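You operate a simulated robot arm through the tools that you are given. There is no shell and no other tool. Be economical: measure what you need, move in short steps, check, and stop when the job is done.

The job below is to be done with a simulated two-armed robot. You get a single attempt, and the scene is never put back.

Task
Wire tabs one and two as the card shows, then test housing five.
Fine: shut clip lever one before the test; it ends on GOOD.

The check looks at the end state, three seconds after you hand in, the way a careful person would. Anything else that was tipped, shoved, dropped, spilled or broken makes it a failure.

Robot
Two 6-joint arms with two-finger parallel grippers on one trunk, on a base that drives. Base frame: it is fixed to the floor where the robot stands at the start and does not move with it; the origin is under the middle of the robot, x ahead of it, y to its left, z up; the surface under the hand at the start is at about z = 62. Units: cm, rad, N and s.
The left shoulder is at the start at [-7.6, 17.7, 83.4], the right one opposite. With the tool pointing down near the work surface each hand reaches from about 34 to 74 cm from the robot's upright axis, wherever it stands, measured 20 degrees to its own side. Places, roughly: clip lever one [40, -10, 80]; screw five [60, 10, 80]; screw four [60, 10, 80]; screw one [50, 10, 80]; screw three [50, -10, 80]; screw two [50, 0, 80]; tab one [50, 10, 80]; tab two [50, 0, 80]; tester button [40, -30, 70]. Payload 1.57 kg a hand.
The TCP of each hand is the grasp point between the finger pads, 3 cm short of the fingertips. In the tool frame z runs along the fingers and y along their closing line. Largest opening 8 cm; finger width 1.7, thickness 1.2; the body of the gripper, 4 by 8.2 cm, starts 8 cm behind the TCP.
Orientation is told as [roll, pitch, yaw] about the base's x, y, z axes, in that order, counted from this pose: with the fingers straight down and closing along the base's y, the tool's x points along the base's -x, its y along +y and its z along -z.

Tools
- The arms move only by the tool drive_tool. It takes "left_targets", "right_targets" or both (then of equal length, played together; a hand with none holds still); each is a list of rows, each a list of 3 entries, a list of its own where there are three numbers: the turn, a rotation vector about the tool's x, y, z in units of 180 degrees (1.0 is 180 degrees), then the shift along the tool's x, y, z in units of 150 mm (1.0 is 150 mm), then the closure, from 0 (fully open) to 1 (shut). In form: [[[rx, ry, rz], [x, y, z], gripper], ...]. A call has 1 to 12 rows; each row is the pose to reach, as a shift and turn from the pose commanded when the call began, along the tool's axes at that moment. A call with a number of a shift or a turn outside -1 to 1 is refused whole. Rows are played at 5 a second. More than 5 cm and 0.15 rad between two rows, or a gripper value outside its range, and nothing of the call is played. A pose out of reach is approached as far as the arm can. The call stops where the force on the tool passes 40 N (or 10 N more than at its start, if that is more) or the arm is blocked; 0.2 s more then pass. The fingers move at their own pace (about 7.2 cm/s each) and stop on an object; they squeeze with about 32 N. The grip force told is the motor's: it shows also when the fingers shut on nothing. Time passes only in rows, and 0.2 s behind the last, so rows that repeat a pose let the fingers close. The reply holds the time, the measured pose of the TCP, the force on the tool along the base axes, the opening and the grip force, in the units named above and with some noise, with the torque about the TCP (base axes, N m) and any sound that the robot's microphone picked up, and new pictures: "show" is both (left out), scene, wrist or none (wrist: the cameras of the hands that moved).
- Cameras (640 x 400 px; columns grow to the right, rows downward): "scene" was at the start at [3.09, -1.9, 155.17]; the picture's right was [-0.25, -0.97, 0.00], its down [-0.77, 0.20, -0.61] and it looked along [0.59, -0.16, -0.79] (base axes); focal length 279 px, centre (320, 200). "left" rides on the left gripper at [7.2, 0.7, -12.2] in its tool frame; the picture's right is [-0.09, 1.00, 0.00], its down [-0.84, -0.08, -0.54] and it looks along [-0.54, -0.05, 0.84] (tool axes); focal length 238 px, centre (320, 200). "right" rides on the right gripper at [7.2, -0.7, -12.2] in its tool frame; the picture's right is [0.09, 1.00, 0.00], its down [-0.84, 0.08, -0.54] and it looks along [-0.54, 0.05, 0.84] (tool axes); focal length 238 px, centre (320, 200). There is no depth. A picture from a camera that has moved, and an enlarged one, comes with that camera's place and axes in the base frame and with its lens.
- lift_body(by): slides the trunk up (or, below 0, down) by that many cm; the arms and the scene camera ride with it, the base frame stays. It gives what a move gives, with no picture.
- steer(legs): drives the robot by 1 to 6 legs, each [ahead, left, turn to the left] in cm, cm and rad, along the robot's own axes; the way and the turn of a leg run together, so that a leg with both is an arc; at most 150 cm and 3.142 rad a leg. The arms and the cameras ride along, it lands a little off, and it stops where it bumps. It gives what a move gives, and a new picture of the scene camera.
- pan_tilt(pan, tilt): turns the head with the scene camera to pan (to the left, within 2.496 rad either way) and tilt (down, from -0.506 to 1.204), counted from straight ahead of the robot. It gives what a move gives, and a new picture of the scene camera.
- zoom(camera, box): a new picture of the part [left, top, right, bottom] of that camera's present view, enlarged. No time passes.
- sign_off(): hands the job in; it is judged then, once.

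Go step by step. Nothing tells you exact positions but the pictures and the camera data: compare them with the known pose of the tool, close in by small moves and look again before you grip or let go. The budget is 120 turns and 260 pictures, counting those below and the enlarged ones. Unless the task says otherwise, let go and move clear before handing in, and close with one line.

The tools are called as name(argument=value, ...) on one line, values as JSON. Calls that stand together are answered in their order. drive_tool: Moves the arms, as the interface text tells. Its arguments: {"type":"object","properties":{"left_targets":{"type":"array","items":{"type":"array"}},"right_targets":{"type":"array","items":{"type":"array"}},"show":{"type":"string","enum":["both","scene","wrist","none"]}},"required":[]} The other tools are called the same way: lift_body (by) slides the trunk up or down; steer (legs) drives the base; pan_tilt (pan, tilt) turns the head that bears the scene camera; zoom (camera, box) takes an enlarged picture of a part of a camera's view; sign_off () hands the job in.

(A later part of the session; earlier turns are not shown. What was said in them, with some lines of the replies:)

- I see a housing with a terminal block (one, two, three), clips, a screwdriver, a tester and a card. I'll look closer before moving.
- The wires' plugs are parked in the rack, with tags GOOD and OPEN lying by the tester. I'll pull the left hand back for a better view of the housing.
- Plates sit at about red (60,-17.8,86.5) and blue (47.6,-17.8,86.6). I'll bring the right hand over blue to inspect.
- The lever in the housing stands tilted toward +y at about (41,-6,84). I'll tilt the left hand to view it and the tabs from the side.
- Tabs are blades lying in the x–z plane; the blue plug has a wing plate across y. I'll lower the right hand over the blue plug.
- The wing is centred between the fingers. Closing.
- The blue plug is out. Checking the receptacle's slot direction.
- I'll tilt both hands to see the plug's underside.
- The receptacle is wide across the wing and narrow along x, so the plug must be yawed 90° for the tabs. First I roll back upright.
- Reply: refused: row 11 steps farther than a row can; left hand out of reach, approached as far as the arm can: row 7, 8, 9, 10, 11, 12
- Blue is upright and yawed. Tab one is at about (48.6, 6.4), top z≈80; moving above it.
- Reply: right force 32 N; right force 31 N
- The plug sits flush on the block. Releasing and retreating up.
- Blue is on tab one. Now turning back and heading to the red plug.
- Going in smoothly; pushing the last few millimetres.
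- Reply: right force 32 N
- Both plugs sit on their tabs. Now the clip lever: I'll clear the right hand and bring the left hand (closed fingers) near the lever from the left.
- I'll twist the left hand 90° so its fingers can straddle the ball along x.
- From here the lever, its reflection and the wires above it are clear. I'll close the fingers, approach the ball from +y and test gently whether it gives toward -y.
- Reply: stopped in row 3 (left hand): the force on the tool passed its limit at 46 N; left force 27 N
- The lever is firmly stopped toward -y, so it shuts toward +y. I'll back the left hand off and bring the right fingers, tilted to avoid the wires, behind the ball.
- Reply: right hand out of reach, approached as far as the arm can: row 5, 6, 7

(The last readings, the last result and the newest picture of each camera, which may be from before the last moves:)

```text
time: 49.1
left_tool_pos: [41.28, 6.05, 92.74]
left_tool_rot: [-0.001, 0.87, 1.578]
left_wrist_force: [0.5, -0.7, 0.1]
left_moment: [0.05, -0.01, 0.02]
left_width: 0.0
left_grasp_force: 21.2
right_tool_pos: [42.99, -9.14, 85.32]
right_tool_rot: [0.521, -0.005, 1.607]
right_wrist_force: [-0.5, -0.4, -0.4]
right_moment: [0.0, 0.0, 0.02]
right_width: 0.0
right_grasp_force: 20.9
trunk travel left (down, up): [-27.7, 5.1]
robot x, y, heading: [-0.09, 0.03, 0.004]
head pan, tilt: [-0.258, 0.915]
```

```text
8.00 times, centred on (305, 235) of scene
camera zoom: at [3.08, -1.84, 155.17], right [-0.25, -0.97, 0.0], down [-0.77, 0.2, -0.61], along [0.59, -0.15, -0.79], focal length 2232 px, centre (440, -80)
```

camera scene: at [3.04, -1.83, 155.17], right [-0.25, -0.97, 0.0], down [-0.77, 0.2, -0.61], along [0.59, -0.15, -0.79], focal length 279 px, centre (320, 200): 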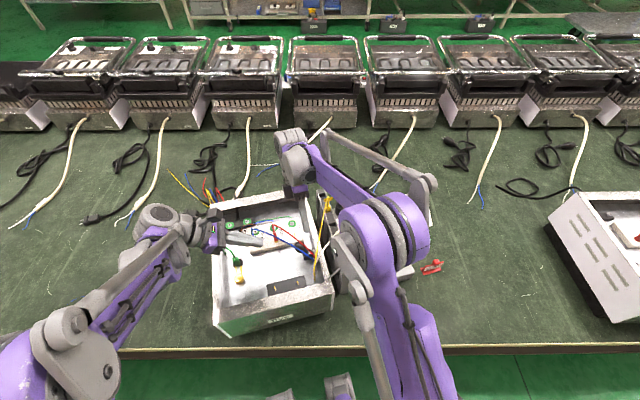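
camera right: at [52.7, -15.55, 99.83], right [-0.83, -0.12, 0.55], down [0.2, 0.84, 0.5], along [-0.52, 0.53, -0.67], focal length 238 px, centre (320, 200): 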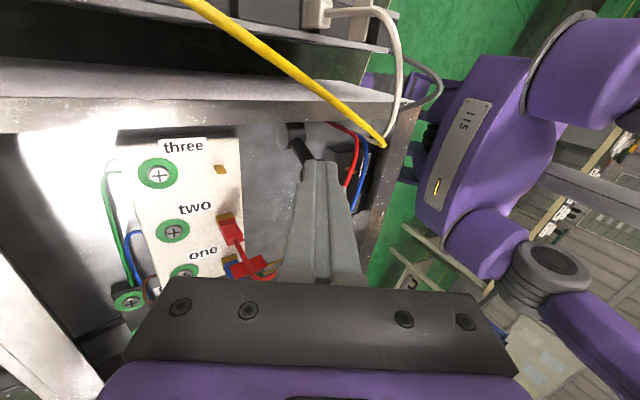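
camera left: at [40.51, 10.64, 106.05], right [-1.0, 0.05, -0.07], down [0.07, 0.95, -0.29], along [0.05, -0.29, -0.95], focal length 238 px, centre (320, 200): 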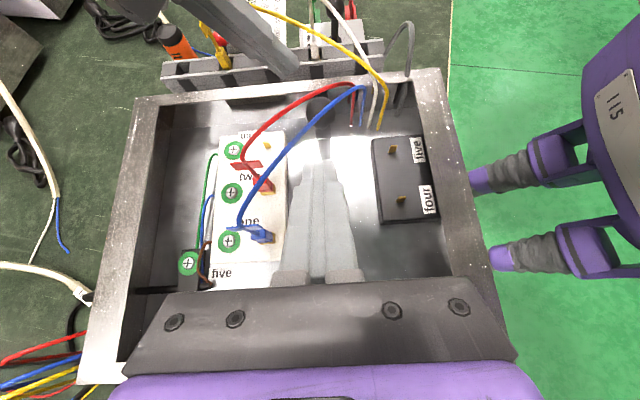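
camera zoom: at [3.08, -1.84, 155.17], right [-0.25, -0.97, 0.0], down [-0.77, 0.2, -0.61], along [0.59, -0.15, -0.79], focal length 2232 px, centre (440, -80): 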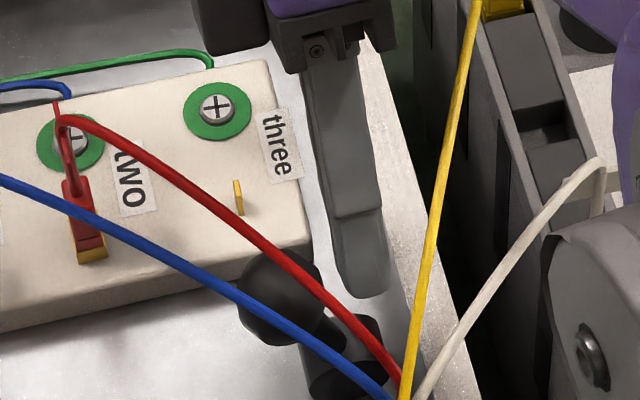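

drive_tool(right_targets=[[[0, 0, 0], [-0.04, 0, 0], 1], [[0, 0, 0], [-0.07, 0, 0], 1], [[0, 0, 0], [-0.1, -0.007, 0.011], 1], [[0, 0, 0], [-0.13, -0.013, 0.023], 1], [[0, 0, 0], [-0.16, -0.02, 0.035], 1], [[0, 0, 0], [-0.19, -0.03, 0.055], 1]], show="none")

zoom(camera="left", box=[220, 60, 420, 185])

zoom(camera="scene", box=[270, 210, 340, 260])

```text
time: 50.5
left_tool_pos: [41.3, 5.95, 92.54]
left_tool_rot: [0.0, 0.87, 1.575]
left_wrist_force: [0.1, 0.4, 0.3]
left_moment: [-0.04, 0.02, -0.02]
left_width: 0.0
left_grasp_force: 21.1
right_tool_pos: [42.89, -6.08, 84.66]
right_tool_rot: [0.52, -0.005, 1.607]
right_wrist_force: [-0.2, 0.4, 0.1]
right_moment: [0.03, 0.03, 0.03]
right_width: 0.0
right_grasp_force: 21.9
trunk travel left (down, up): [-27.7, 5.1]
robot x, y, heading: [0.04, -0.15, -0.0]
head pan, tilt: [-0.258, 0.915]
```

```text
3.20 times, centred on (320, 122) of left
camera zoom: at [40.54, 10.64, 106.03], right [-1.0, 0.05, -0.07], down [0.07, 0.95, -0.29], along [0.05, -0.29, -0.95], focal length 763 px, centre (320, 448)
```

zoom: 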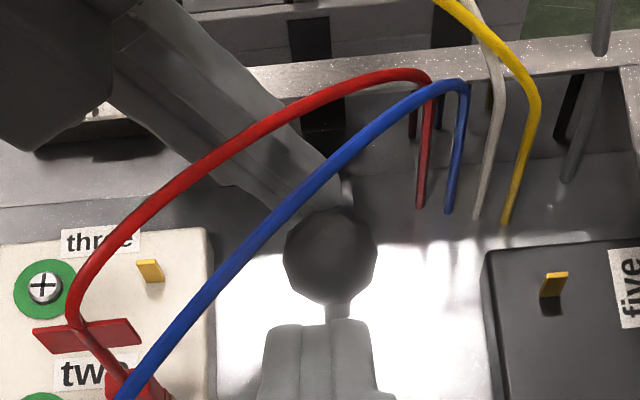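

```text
8.00 times, centred on (305, 235) of scene
camera zoom: at [3.09, -1.82, 155.17], right [-0.25, -0.97, 0.0], down [-0.77, 0.2, -0.61], along [0.59, -0.15, -0.79], focal length 2232 px, centre (440, -80)
```

zoom: 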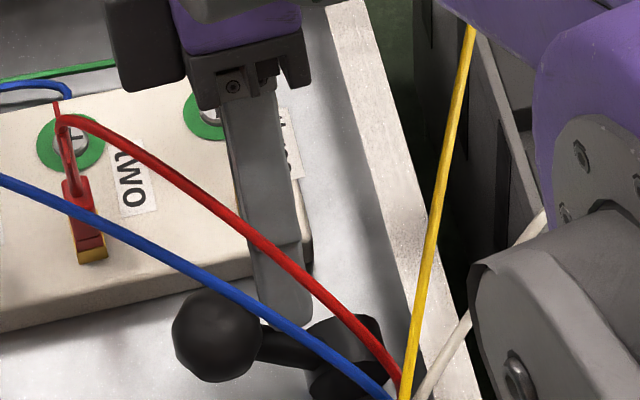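

The lever swings freely toward +y. Continuing along its arc, down to the stop.

drive_tool(right_targets=[[[0, 0, 0], [-0.033, -0.017, 0.029], 1], [[0, 0, 0], [-0.067, -0.037, 0.064], 1], [[0, 0, 0], [-0.093, -0.06, 0.104], 1], [[0, 0, 0], [-0.107, -0.08, 0.14], 1]], show="none")

zoom(camera="left", box=[220, 60, 420, 185])

zoom(camera="scene", box=[270, 210, 340, 260])

```text
time: 51.5
left_tool_pos: [41.27, 5.88, 92.8]
left_tool_rot: [-0.001, 0.87, 1.575]
left_wrist_force: [-0.7, 1.2, -0.4]
left_moment: [-0.01, 0.02, -0.01]
left_width: 0.0
left_grasp_force: 21.3
right_tool_pos: [42.8, -4.59, 82.24]
right_tool_rot: [0.52, -0.005, 1.606]
right_wrist_force: [3.1, -1.8, 10.5]
right_moment: [-0.01, 0.05, -0.05]
right_width: 0.0
right_grasp_force: 21.0
trunk travel left (down, up): [-27.7, 5.1]
robot x, y, heading: [0.05, -0.22, 0.003]
head pan, tilt: [-0.258, 0.915]
```

```text
3.20 times, centred on (320, 122) of left
camera zoom: at [40.52, 10.61, 106.08], right [-1.0, 0.05, -0.07], down [0.07, 0.95, -0.29], along [0.05, -0.29, -0.95], focal length 763 px, centre (320, 448)
```

zoom: 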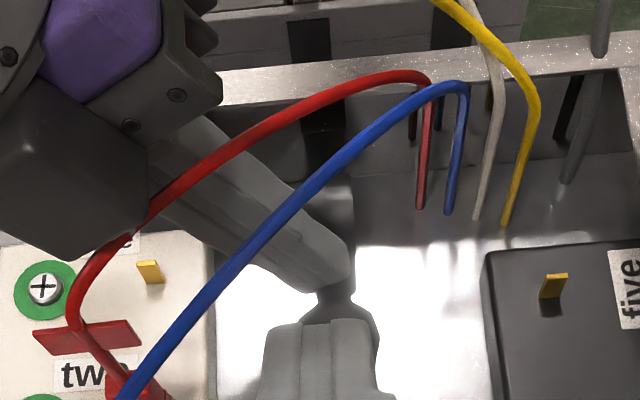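

```text
8.00 times, centred on (305, 235) of scene
camera zoom: at [3.04, -1.87, 155.19], right [-0.25, -0.97, 0.0], down [-0.77, 0.2, -0.61], along [0.59, -0.15, -0.79], focal length 2232 px, centre (440, -80)
```

zoom: 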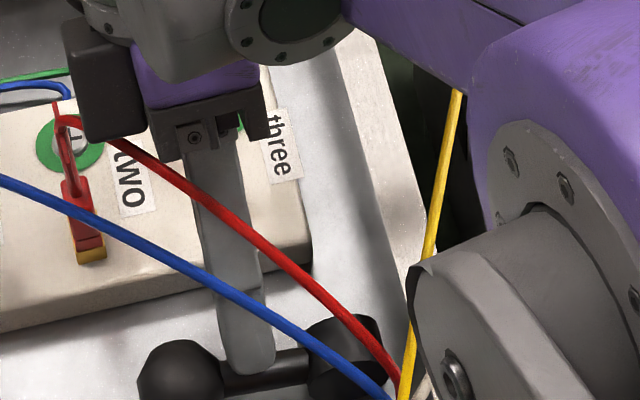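

drive_tool(right_targets=[[[0, 0, 0], [0, -0.01, 0.017], 1], [[0, 0, 0], [0, -0.02, 0.035], 1], [[0, 0, 0], [0, -0.02, 0.035], 1]], show="none")

zoom(camera="scene", box=[270, 220, 340, 270])

```text
time: 52.0
left_tool_pos: [41.22, 5.97, 92.66]
left_tool_rot: [-0.001, 0.87, 1.576]
left_wrist_force: [-0.4, 0.2, -1.2]
left_moment: [-0.03, -0.01, 0.0]
left_width: 0.0
left_grasp_force: 21.1
right_tool_pos: [42.77, -4.57, 82.24]
right_tool_rot: [0.526, -0.006, 1.604]
right_wrist_force: [4.0, 0.8, 23.3]
right_moment: [0.11, 0.24, -0.14]
right_width: 0.01
right_grasp_force: 21.3
trunk travel left (down, up): [-27.7, 5.1]
robot x, y, heading: [-0.34, 0.11, -0.003]
head pan, tilt: [-0.258, 0.915]
stopped in row 2 (right hand): the force on the tool passed its limit at 46 N (the readings are from after the stop); the commanded pose is now the measured one
```

```text
8.00 times, centred on (305, 245) of scene
camera zoom: at [3.04, -1.83, 155.18], right [-0.25, -0.97, 0.0], down [-0.77, 0.2, -0.61], along [0.59, -0.15, -0.79], focal length 2232 px, centre (440, -160)
```

zoom: 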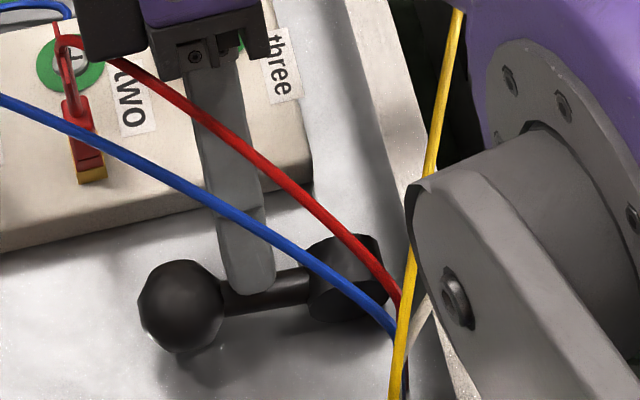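

The lever is down against its stop. Retreating the right hand along its own axis.

drive_tool(right_targets=[[[0, 0, 0], [0.02, 0, -0.1], 1], [[0, 0, 0], [0.06, 0, -0.3], 1], [[0.03, 0, 0], [0.12, 0, -0.55], 1], [[0.07, 0, 0], [0.3, 0, -0.8], 1], [[0.11, 0, 0], [0.5, 0, -0.9], 1], [[0.15, 0, 0], [0.7, 0, -1.0], 1], [[0.166, 0, 0], [0.9, 0, -1.0], 1], [[0.166, 0, 0], [0.9, 0, -1.0], 1]], show="both")

zoom(camera="left", box=[220, 60, 420, 185])

zoom(camera="scene", box=[230, 200, 340, 270])

```text
time: 53.8
left_tool_pos: [41.3, 6.0, 92.7]
left_tool_rot: [0.0, 0.871, 1.577]
left_wrist_force: [0.1, -0.4, 0.5]
left_moment: [-0.01, -0.01, -0.02]
left_width: 0.0
left_grasp_force: 21.1
right_tool_pos: [50.57, -17.72, 95.11]
right_tool_rot: [0.001, -0.005, 1.607]
right_wrist_force: [-0.1, -0.2, 0.5]
right_moment: [0.0, -0.02, -0.01]
right_width: 0.02
right_grasp_force: 21.4
trunk travel left (down, up): [-27.7, 5.1]
robot x, y, heading: [0.2, -0.18, -0.0]
head pan, tilt: [-0.258, 0.915]
camera scene: at [3.11, -1.79, 155.17], right [-0.25, -0.97, 0.0], down [-0.77, 0.2, -0.61], along [0.59, -0.15, -0.79], focal length 279 px, centre (320, 200)
camera right: at [51.44, -25.02, 107.31], right [-0.99, -0.13, 0.0], down [-0.11, 0.83, 0.55], along [-0.07, 0.54, -0.84], focal length 238 px, centre (320, 200)
```

scene: 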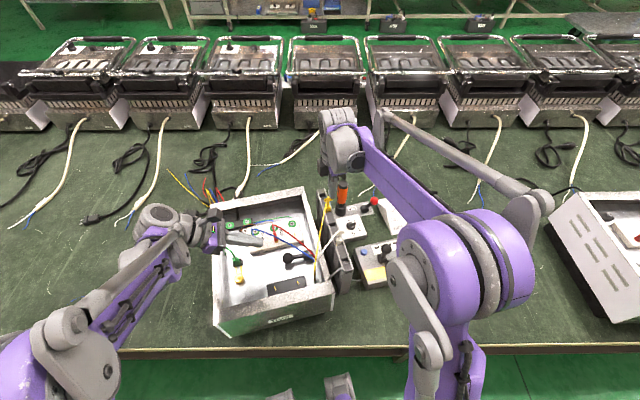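
right: 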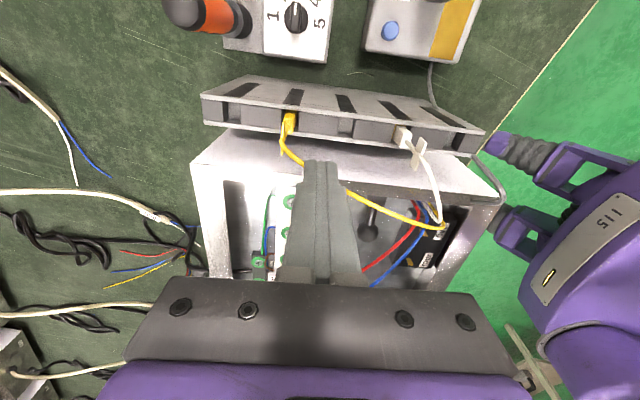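

```text
3.20 times, centred on (320, 122) of left
camera zoom: at [40.56, 10.67, 106.03], right [-1.0, 0.05, -0.07], down [0.07, 0.95, -0.29], along [0.05, -0.29, -0.95], focal length 763 px, centre (320, 448)
```

zoom: 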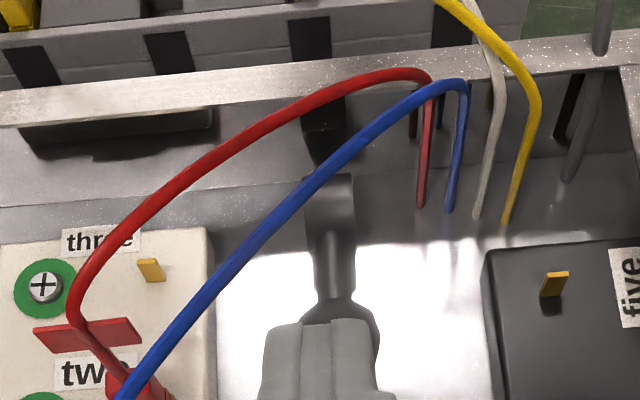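

```text
5.71 times, centred on (285, 235) of scene
camera zoom: at [3.11, -1.79, 155.17], right [-0.25, -0.97, 0.0], down [-0.77, 0.2, -0.61], along [0.59, -0.15, -0.79], focal length 1594 px, centre (520, 0)
```

zoom: 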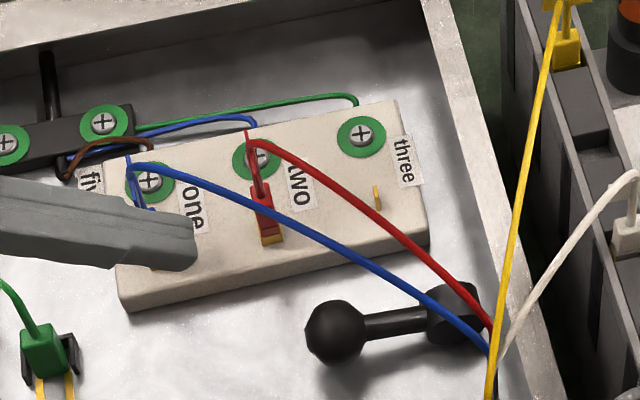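

Lever is shut and stays. Now I'll move the right hand over the tester to look, and draw the left hand back out of the housing.

drive_tool(left_targets=[[[0, 0, 0], [0, 0, -0.2], 1], [[0, 0, 0], [0, 0, -0.4], 1], [[0, 0, 0], [0, 0, -0.6], 1], [[0, 0, 0], [0.1, 0, -0.7], 1], [[0, 0, 0], [0.2, 0, -0.7], 1], [[0, 0, 0], [0.2, 0, -0.7], 1]], right_targets=[[[0, 0, 0], [0.2, 0.15, 0], 1], [[0, 0, 0], [0.4, 0.3, 0], 1], [[0, 0, 0], [0.55, 0.45, 0.1], 1], [[0, 0, 0], [0.653, 0.578, 0.2], 1], [[0, 0, 0], [0.653, 0.578, 0.35], 1], [[0, 0, 0], [0.653, 0.578, 0.35], 1]])

zoom(camera="right", box=[220, 60, 420, 185])

zoom(camera="scene", box=[340, 220, 450, 290])

```text
time: 55.2
left_tool_pos: [41.19, 11.9, 101.81]
left_tool_rot: [-0.002, 0.869, 1.574]
left_wrist_force: [0.1, 0.5, 0.4]
left_moment: [0.0, 0.0, -0.01]
left_width: 0.01
left_grasp_force: 21.4
right_tool_pos: [42.31, -27.97, 89.73]
right_tool_rot: [0.002, -0.004, 1.606]
right_wrist_force: [-1.0, 0.0, -0.7]
right_moment: [-0.02, -0.02, -0.02]
right_width: 0.0
right_grasp_force: 21.3
trunk travel left (down, up): [-27.7, 5.1]
robot x, y, heading: [-0.05, 0.15, 0.004]
head pan, tilt: [-0.258, 0.915]
camera scene: at [3.06, -1.81, 155.17], right [-0.25, -0.97, 0.0], down [-0.77, 0.2, -0.61], along [0.59, -0.15, -0.79], focal length 279 px, centre (320, 200)
camera right: at [43.22, -35.14, 102.04], right [-0.99, -0.13, 0.0], down [-0.11, 0.83, 0.55], along [-0.07, 0.54, -0.84], focal length 238 px, centre (320, 200)
camera left: at [40.48, 16.58, 115.26], right [-1.0, 0.05, -0.07], down [0.07, 0.95, -0.29], along [0.05, -0.29, -0.95], focal length 238 px, centre (320, 200)
```

scene: 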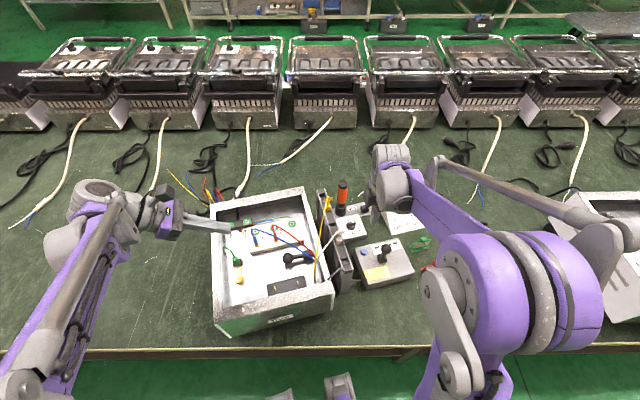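
right: 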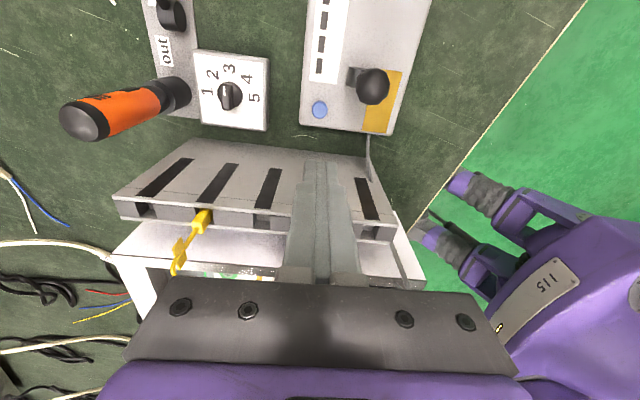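
left: 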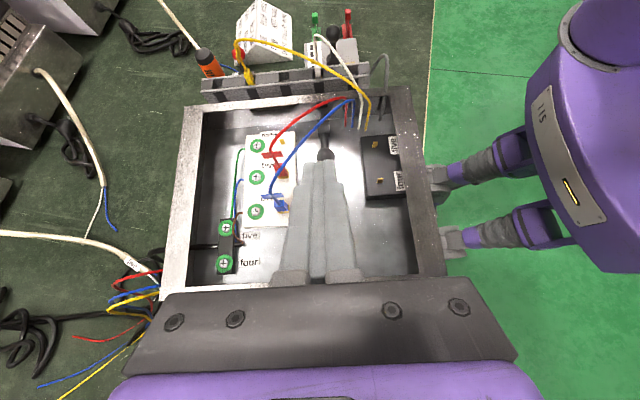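

```text
3.20 times, centred on (320, 122) of right
camera zoom: at [43.22, -35.14, 102.04], right [-0.99, -0.13, 0.0], down [-0.11, 0.83, 0.55], along [-0.07, 0.54, -0.84], focal length 763 px, centre (320, 448)
```

zoom: 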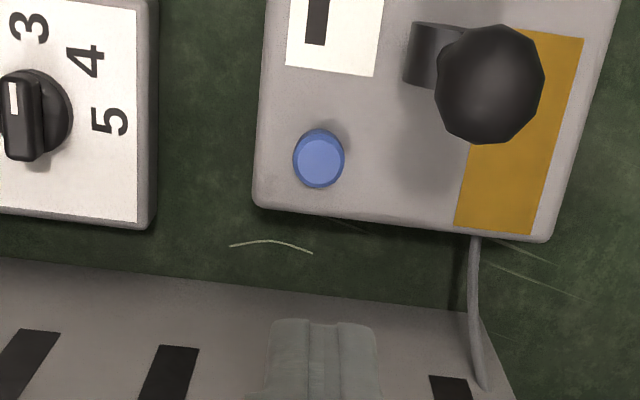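

```text
5.71 times, centred on (395, 255) of scene
camera zoom: at [3.06, -1.81, 155.17], right [-0.25, -0.97, 0.0], down [-0.77, 0.2, -0.61], along [0.59, -0.15, -0.79], focal length 1594 px, centre (-109, -114)
```

zoom: 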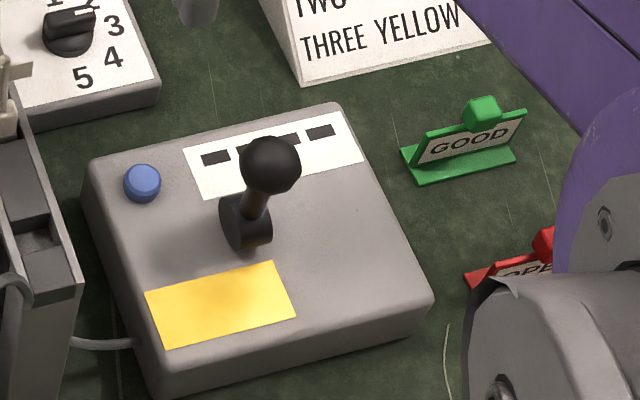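

drive_tool(right_targets=[[[0, 0, 0], [-0.01, 0, 0.25], 1], [[0, 0, 0], [-0.01, 0, 0.5], 1], [[0, 0, 0], [-0.01, 0, 0.75], 1], [[0, 0, 0], [-0.01, 0, 1.0], 1], [[0, 0, 0], [-0.01, 0, 1.0], 1]], show="none")

zoom(camera="right", box=[240, 60, 400, 185])

zoom(camera="scene", box=[340, 220, 450, 290])

```text
time: 56.4
left_tool_pos: [41.21, 11.96, 101.94]
left_tool_rot: [0.0, 0.869, 1.576]
left_wrist_force: [1.1, 0.2, 0.3]
left_moment: [0.02, -0.04, 0.01]
left_width: 0.01
left_grasp_force: 21.8
right_tool_pos: [42.69, -27.44, 74.98]
right_tool_rot: [0.001, -0.005, 1.607]
right_wrist_force: [0.6, -0.3, 0.1]
right_moment: [-0.02, -0.01, 0.01]
right_width: 0.0
right_grasp_force: 21.1
trunk travel left (down, up): [-27.7, 5.1]
robot x, y, heading: [-0.1, 0.09, 0.001]
head pan, tilt: [-0.258, 0.915]
```

```text
3.20 times, centred on (320, 122) of right
camera zoom: at [43.51, -34.68, 87.26], right [-0.99, -0.13, 0.0], down [-0.11, 0.83, 0.55], along [-0.07, 0.54, -0.84], focal length 763 px, centre (320, 448)
```

zoom: 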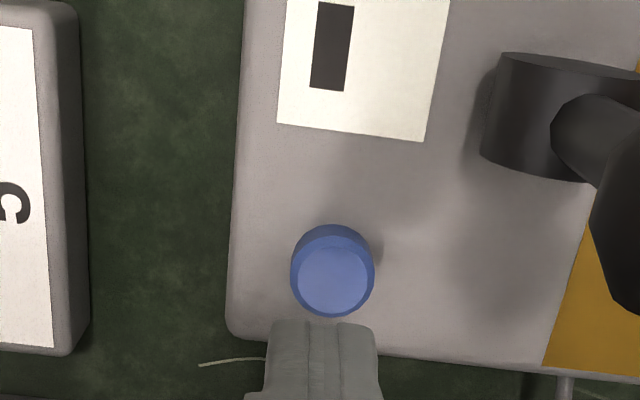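

```text
5.71 times, centred on (395, 255) of scene
camera zoom: at [3.05, -1.83, 155.18], right [-0.25, -0.97, 0.0], down [-0.77, 0.2, -0.61], along [0.59, -0.15, -0.79], focal length 1594 px, centre (-109, -114)
```

zoom: 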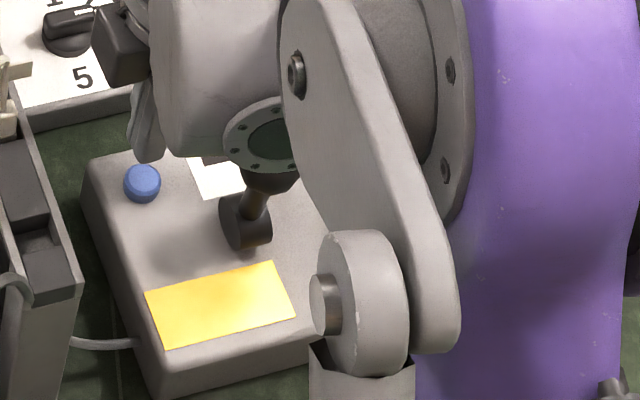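

drive_tool(right_targets=[[[0, 0, 0], [0, 0.025, 0.1], 1], [[0, 0, 0], [0, 0.025, 0.18], 1], [[0, 0, 0], [0, 0.025, 0.23], 1], [[0, 0, 0], [0, 0.025, 0.26], 1], [[0, 0, 0], [0, 0.025, 0.28], 1]], show="none")

zoom(camera="right", box=[240, 60, 400, 185])

```text
time: 57.6
left_tool_pos: [41.28, 11.91, 102.02]
left_tool_rot: [-0.003, 0.872, 1.575]
left_wrist_force: [-0.7, 0.3, 0.1]
left_moment: [0.03, 0.02, 0.03]
left_width: 0.0
left_grasp_force: 21.2
right_tool_pos: [42.18, -27.67, 70.78]
right_tool_rot: [-0.001, -0.003, 1.604]
right_wrist_force: [10.2, -6.7, 26.5]
right_moment: [-0.24, -0.31, 0.05]
right_width: 0.0
right_grasp_force: 21.1
trunk travel left (down, up): [-27.7, 5.1]
robot x, y, heading: [0.22, -0.1, 0.005]
head pan, tilt: [-0.258, 0.915]
heard: click
```

```text
3.20 times, centred on (320, 122) of right
camera zoom: at [43.02, -34.99, 82.98], right [-0.99, -0.13, 0.0], down [-0.11, 0.83, 0.54], along [-0.07, 0.54, -0.84], focal length 763 px, centre (320, 448)
```

zoom: 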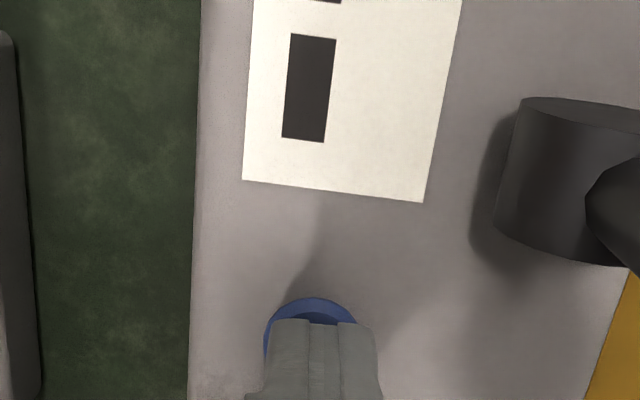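

A click was heard. Lifting off to read the tester.

drive_tool(right_targets=[[[0, 0, 0], [0, 0, -0.1], 1], [[0, 0, 0], [0, 0, -0.35], 1], [[0, 0, 0], [0, 0, -0.6], 1], [[0, 0, 0], [0, 0, -0.85], 1], [[0, 0, 0], [0, 0, -0.85], 1]], show="both")

zoom(camera="right", box=[260, 0, 420, 125])

zoom(camera="scene", box=[340, 220, 450, 290])

```text
time: 58.8
left_tool_pos: [41.2, 11.9, 101.9]
left_tool_rot: [-0.002, 0.871, 1.575]
left_wrist_force: [-0.3, 0.7, 0.9]
left_moment: [0.02, 0.0, 0.01]
left_width: 0.0
left_grasp_force: 21.0
right_tool_pos: [42.2, -27.69, 83.1]
right_tool_rot: [0.002, -0.005, 1.605]
right_wrist_force: [0.6, -0.3, 0.5]
right_moment: [0.01, 0.0, -0.02]
right_width: 0.0
right_grasp_force: 21.7
trunk travel left (down, up): [-27.7, 5.1]
robot x, y, heading: [0.19, -0.11, 0.0]
head pan, tilt: [-0.258, 0.915]
camera scene: at [3.14, -1.86, 155.17], right [-0.25, -0.97, 0.0], down [-0.77, 0.2, -0.61], along [0.59, -0.15, -0.79], focal length 279 px, centre (320, 200)
camera right: at [43.11, -34.94, 95.32], right [-0.99, -0.13, 0.0], down [-0.11, 0.83, 0.55], along [-0.07, 0.54, -0.84], focal length 238 px, centre (320, 200)
```

scene: 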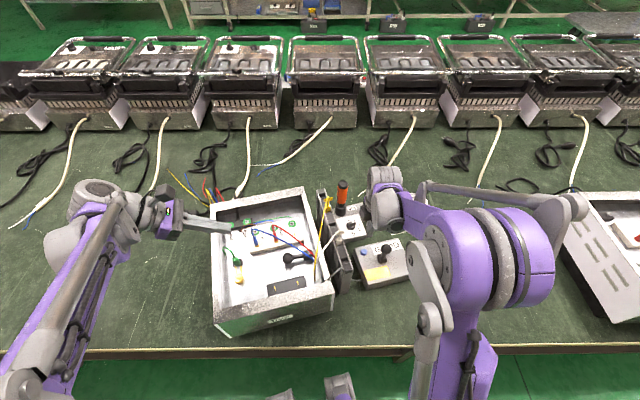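
right: 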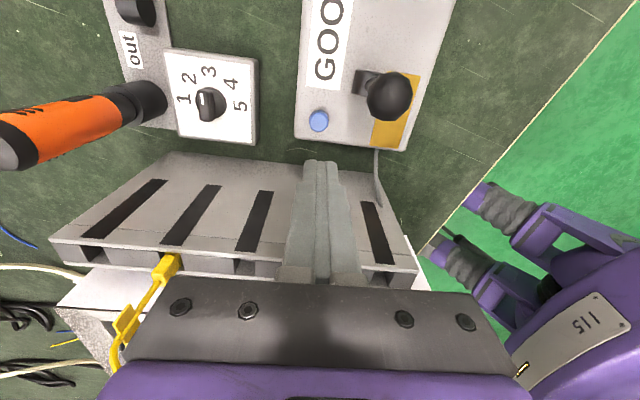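

```text
3.20 times, centred on (340, 62) of right
camera zoom: at [43.11, -34.94, 95.32], right [-0.99, -0.13, 0.0], down [-0.11, 0.83, 0.55], along [-0.07, 0.54, -0.84], focal length 763 px, centre (256, 640)
```

zoom: 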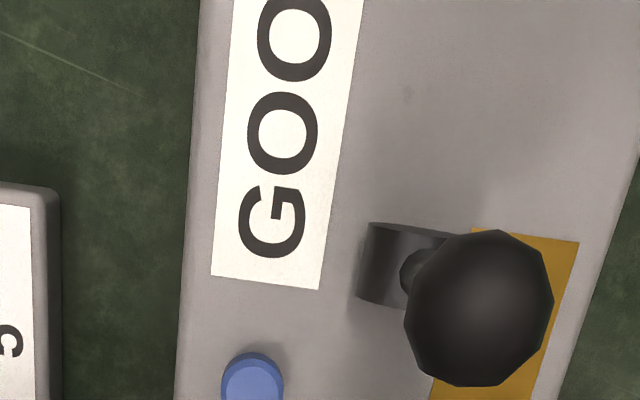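

```text
5.71 times, centred on (395, 255) of scene
camera zoom: at [3.14, -1.86, 155.17], right [-0.25, -0.97, 0.0], down [-0.77, 0.2, -0.61], along [0.59, -0.15, -0.79], focal length 1594 px, centre (-109, -114)
```

zoom: 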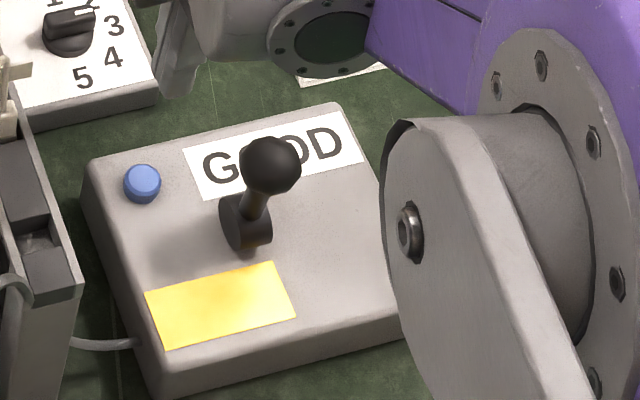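

The tester reads GOOD. Raising both hands clear and doing a last check.

drive_tool(left_targets=[[[0, 0, 0], [0.15, 0, -0.1], 1], [[0, 0, 0], [0.3, 0, -0.2], 1], [[0, 0, 0], [0.3, 0, -0.2], 1], [[0, 0, 0], [0.3, 0, -0.2], 1], [[0, 0, 0], [0.3, 0, -0.2], 1]], right_targets=[[[0, 0, 0], [0, 0, -0.25], 1], [[0, 0, 0], [0, 0, -0.5], 1], [[0, 0, 0], [0.1, 0, -0.75], 1], [[0, 0, 0], [0.3, 0, -1.0], 1], [[0, 0, 0], [0.5, 0, -1.0], 1]], show="both")

zoom(camera="scene", box=[210, 170, 450, 320])

zoom(camera="left", box=[200, 60, 440, 210])

```text
time: 60.0
left_tool_pos: [41.26, 11.29, 107.19]
left_tool_rot: [0.001, 0.87, 1.576]
left_wrist_force: [0.1, -0.1, 0.3]
left_moment: [-0.04, -0.03, -0.05]
left_width: 0.0
left_grasp_force: 21.1
right_tool_pos: [42.3, -35.83, 98.23]
right_tool_rot: [0.001, -0.006, 1.604]
right_wrist_force: [0.2, -1.0, 0.2]
right_moment: [0.02, 0.03, -0.01]
right_width: 0.0
right_grasp_force: 21.7
trunk travel left (down, up): [-27.7, 5.1]
robot x, y, heading: [-0.02, 0.12, 0.003]
head pan, tilt: [-0.258, 0.915]
camera scene: at [3.14, -1.93, 155.17], right [-0.25, -0.97, 0.0], down [-0.77, 0.2, -0.61], along [0.59, -0.15, -0.79], focal length 279 px, centre (320, 200)
camera right: at [43.13, -42.98, 110.48], right [-0.99, -0.13, 0.0], down [-0.11, 0.83, 0.55], along [-0.07, 0.54, -0.84], focal length 238 px, centre (320, 200)
camera left: at [40.47, 15.98, 120.58], right [-1.0, 0.05, -0.07], down [0.07, 0.95, -0.29], along [0.05, -0.29, -0.95], focal length 238 px, centre (320, 200)
```

scene: 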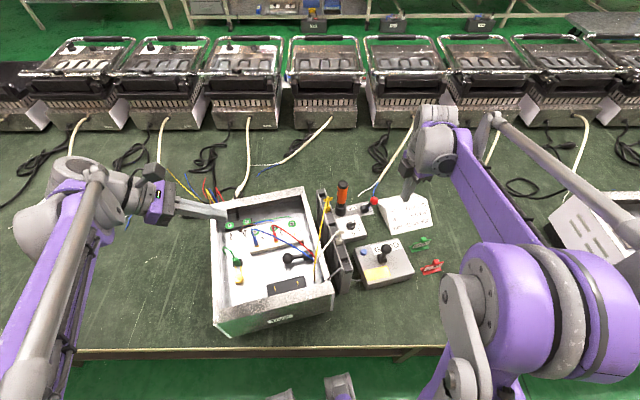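
right: 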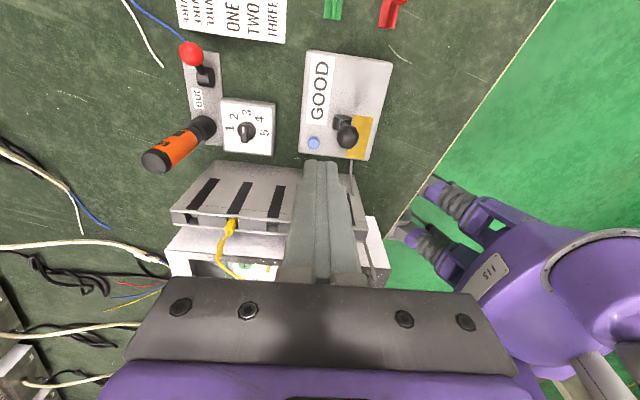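
left: 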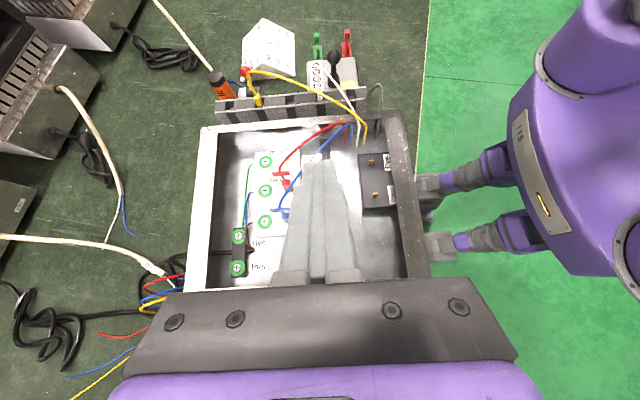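

```text
2.67 times, centred on (330, 245) of scene
camera zoom: at [3.14, -1.93, 155.17], right [-0.25, -0.97, 0.0], down [-0.77, 0.2, -0.61], along [0.59, -0.15, -0.79], focal length 744 px, centre (293, 80)
```

zoom: 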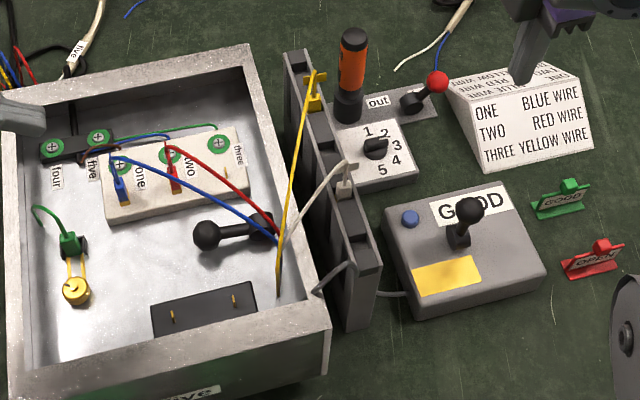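

```text
2.67 times, centred on (320, 135) of left
camera zoom: at [40.47, 15.98, 120.58], right [-1.0, 0.05, -0.07], down [0.07, 0.95, -0.29], along [0.05, -0.29, -0.95], focal length 636 px, centre (320, 373)
```

zoom: 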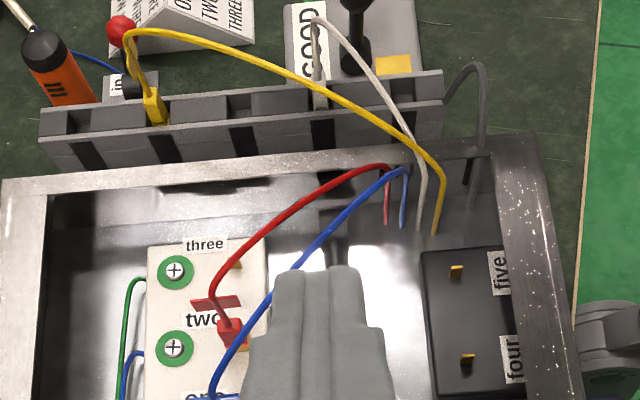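

Blue is on tab one, red on tab two, clip lever one is shut, the tester reads GOOD, and nothing else has moved. Handing in.

sign_off()

```text
The job is handed in.
```

The job is handed in: the blue wire is on tab one, the red wire is on tab two, clip lever one was shut before the test, and the tester for housing five reads GOOD.
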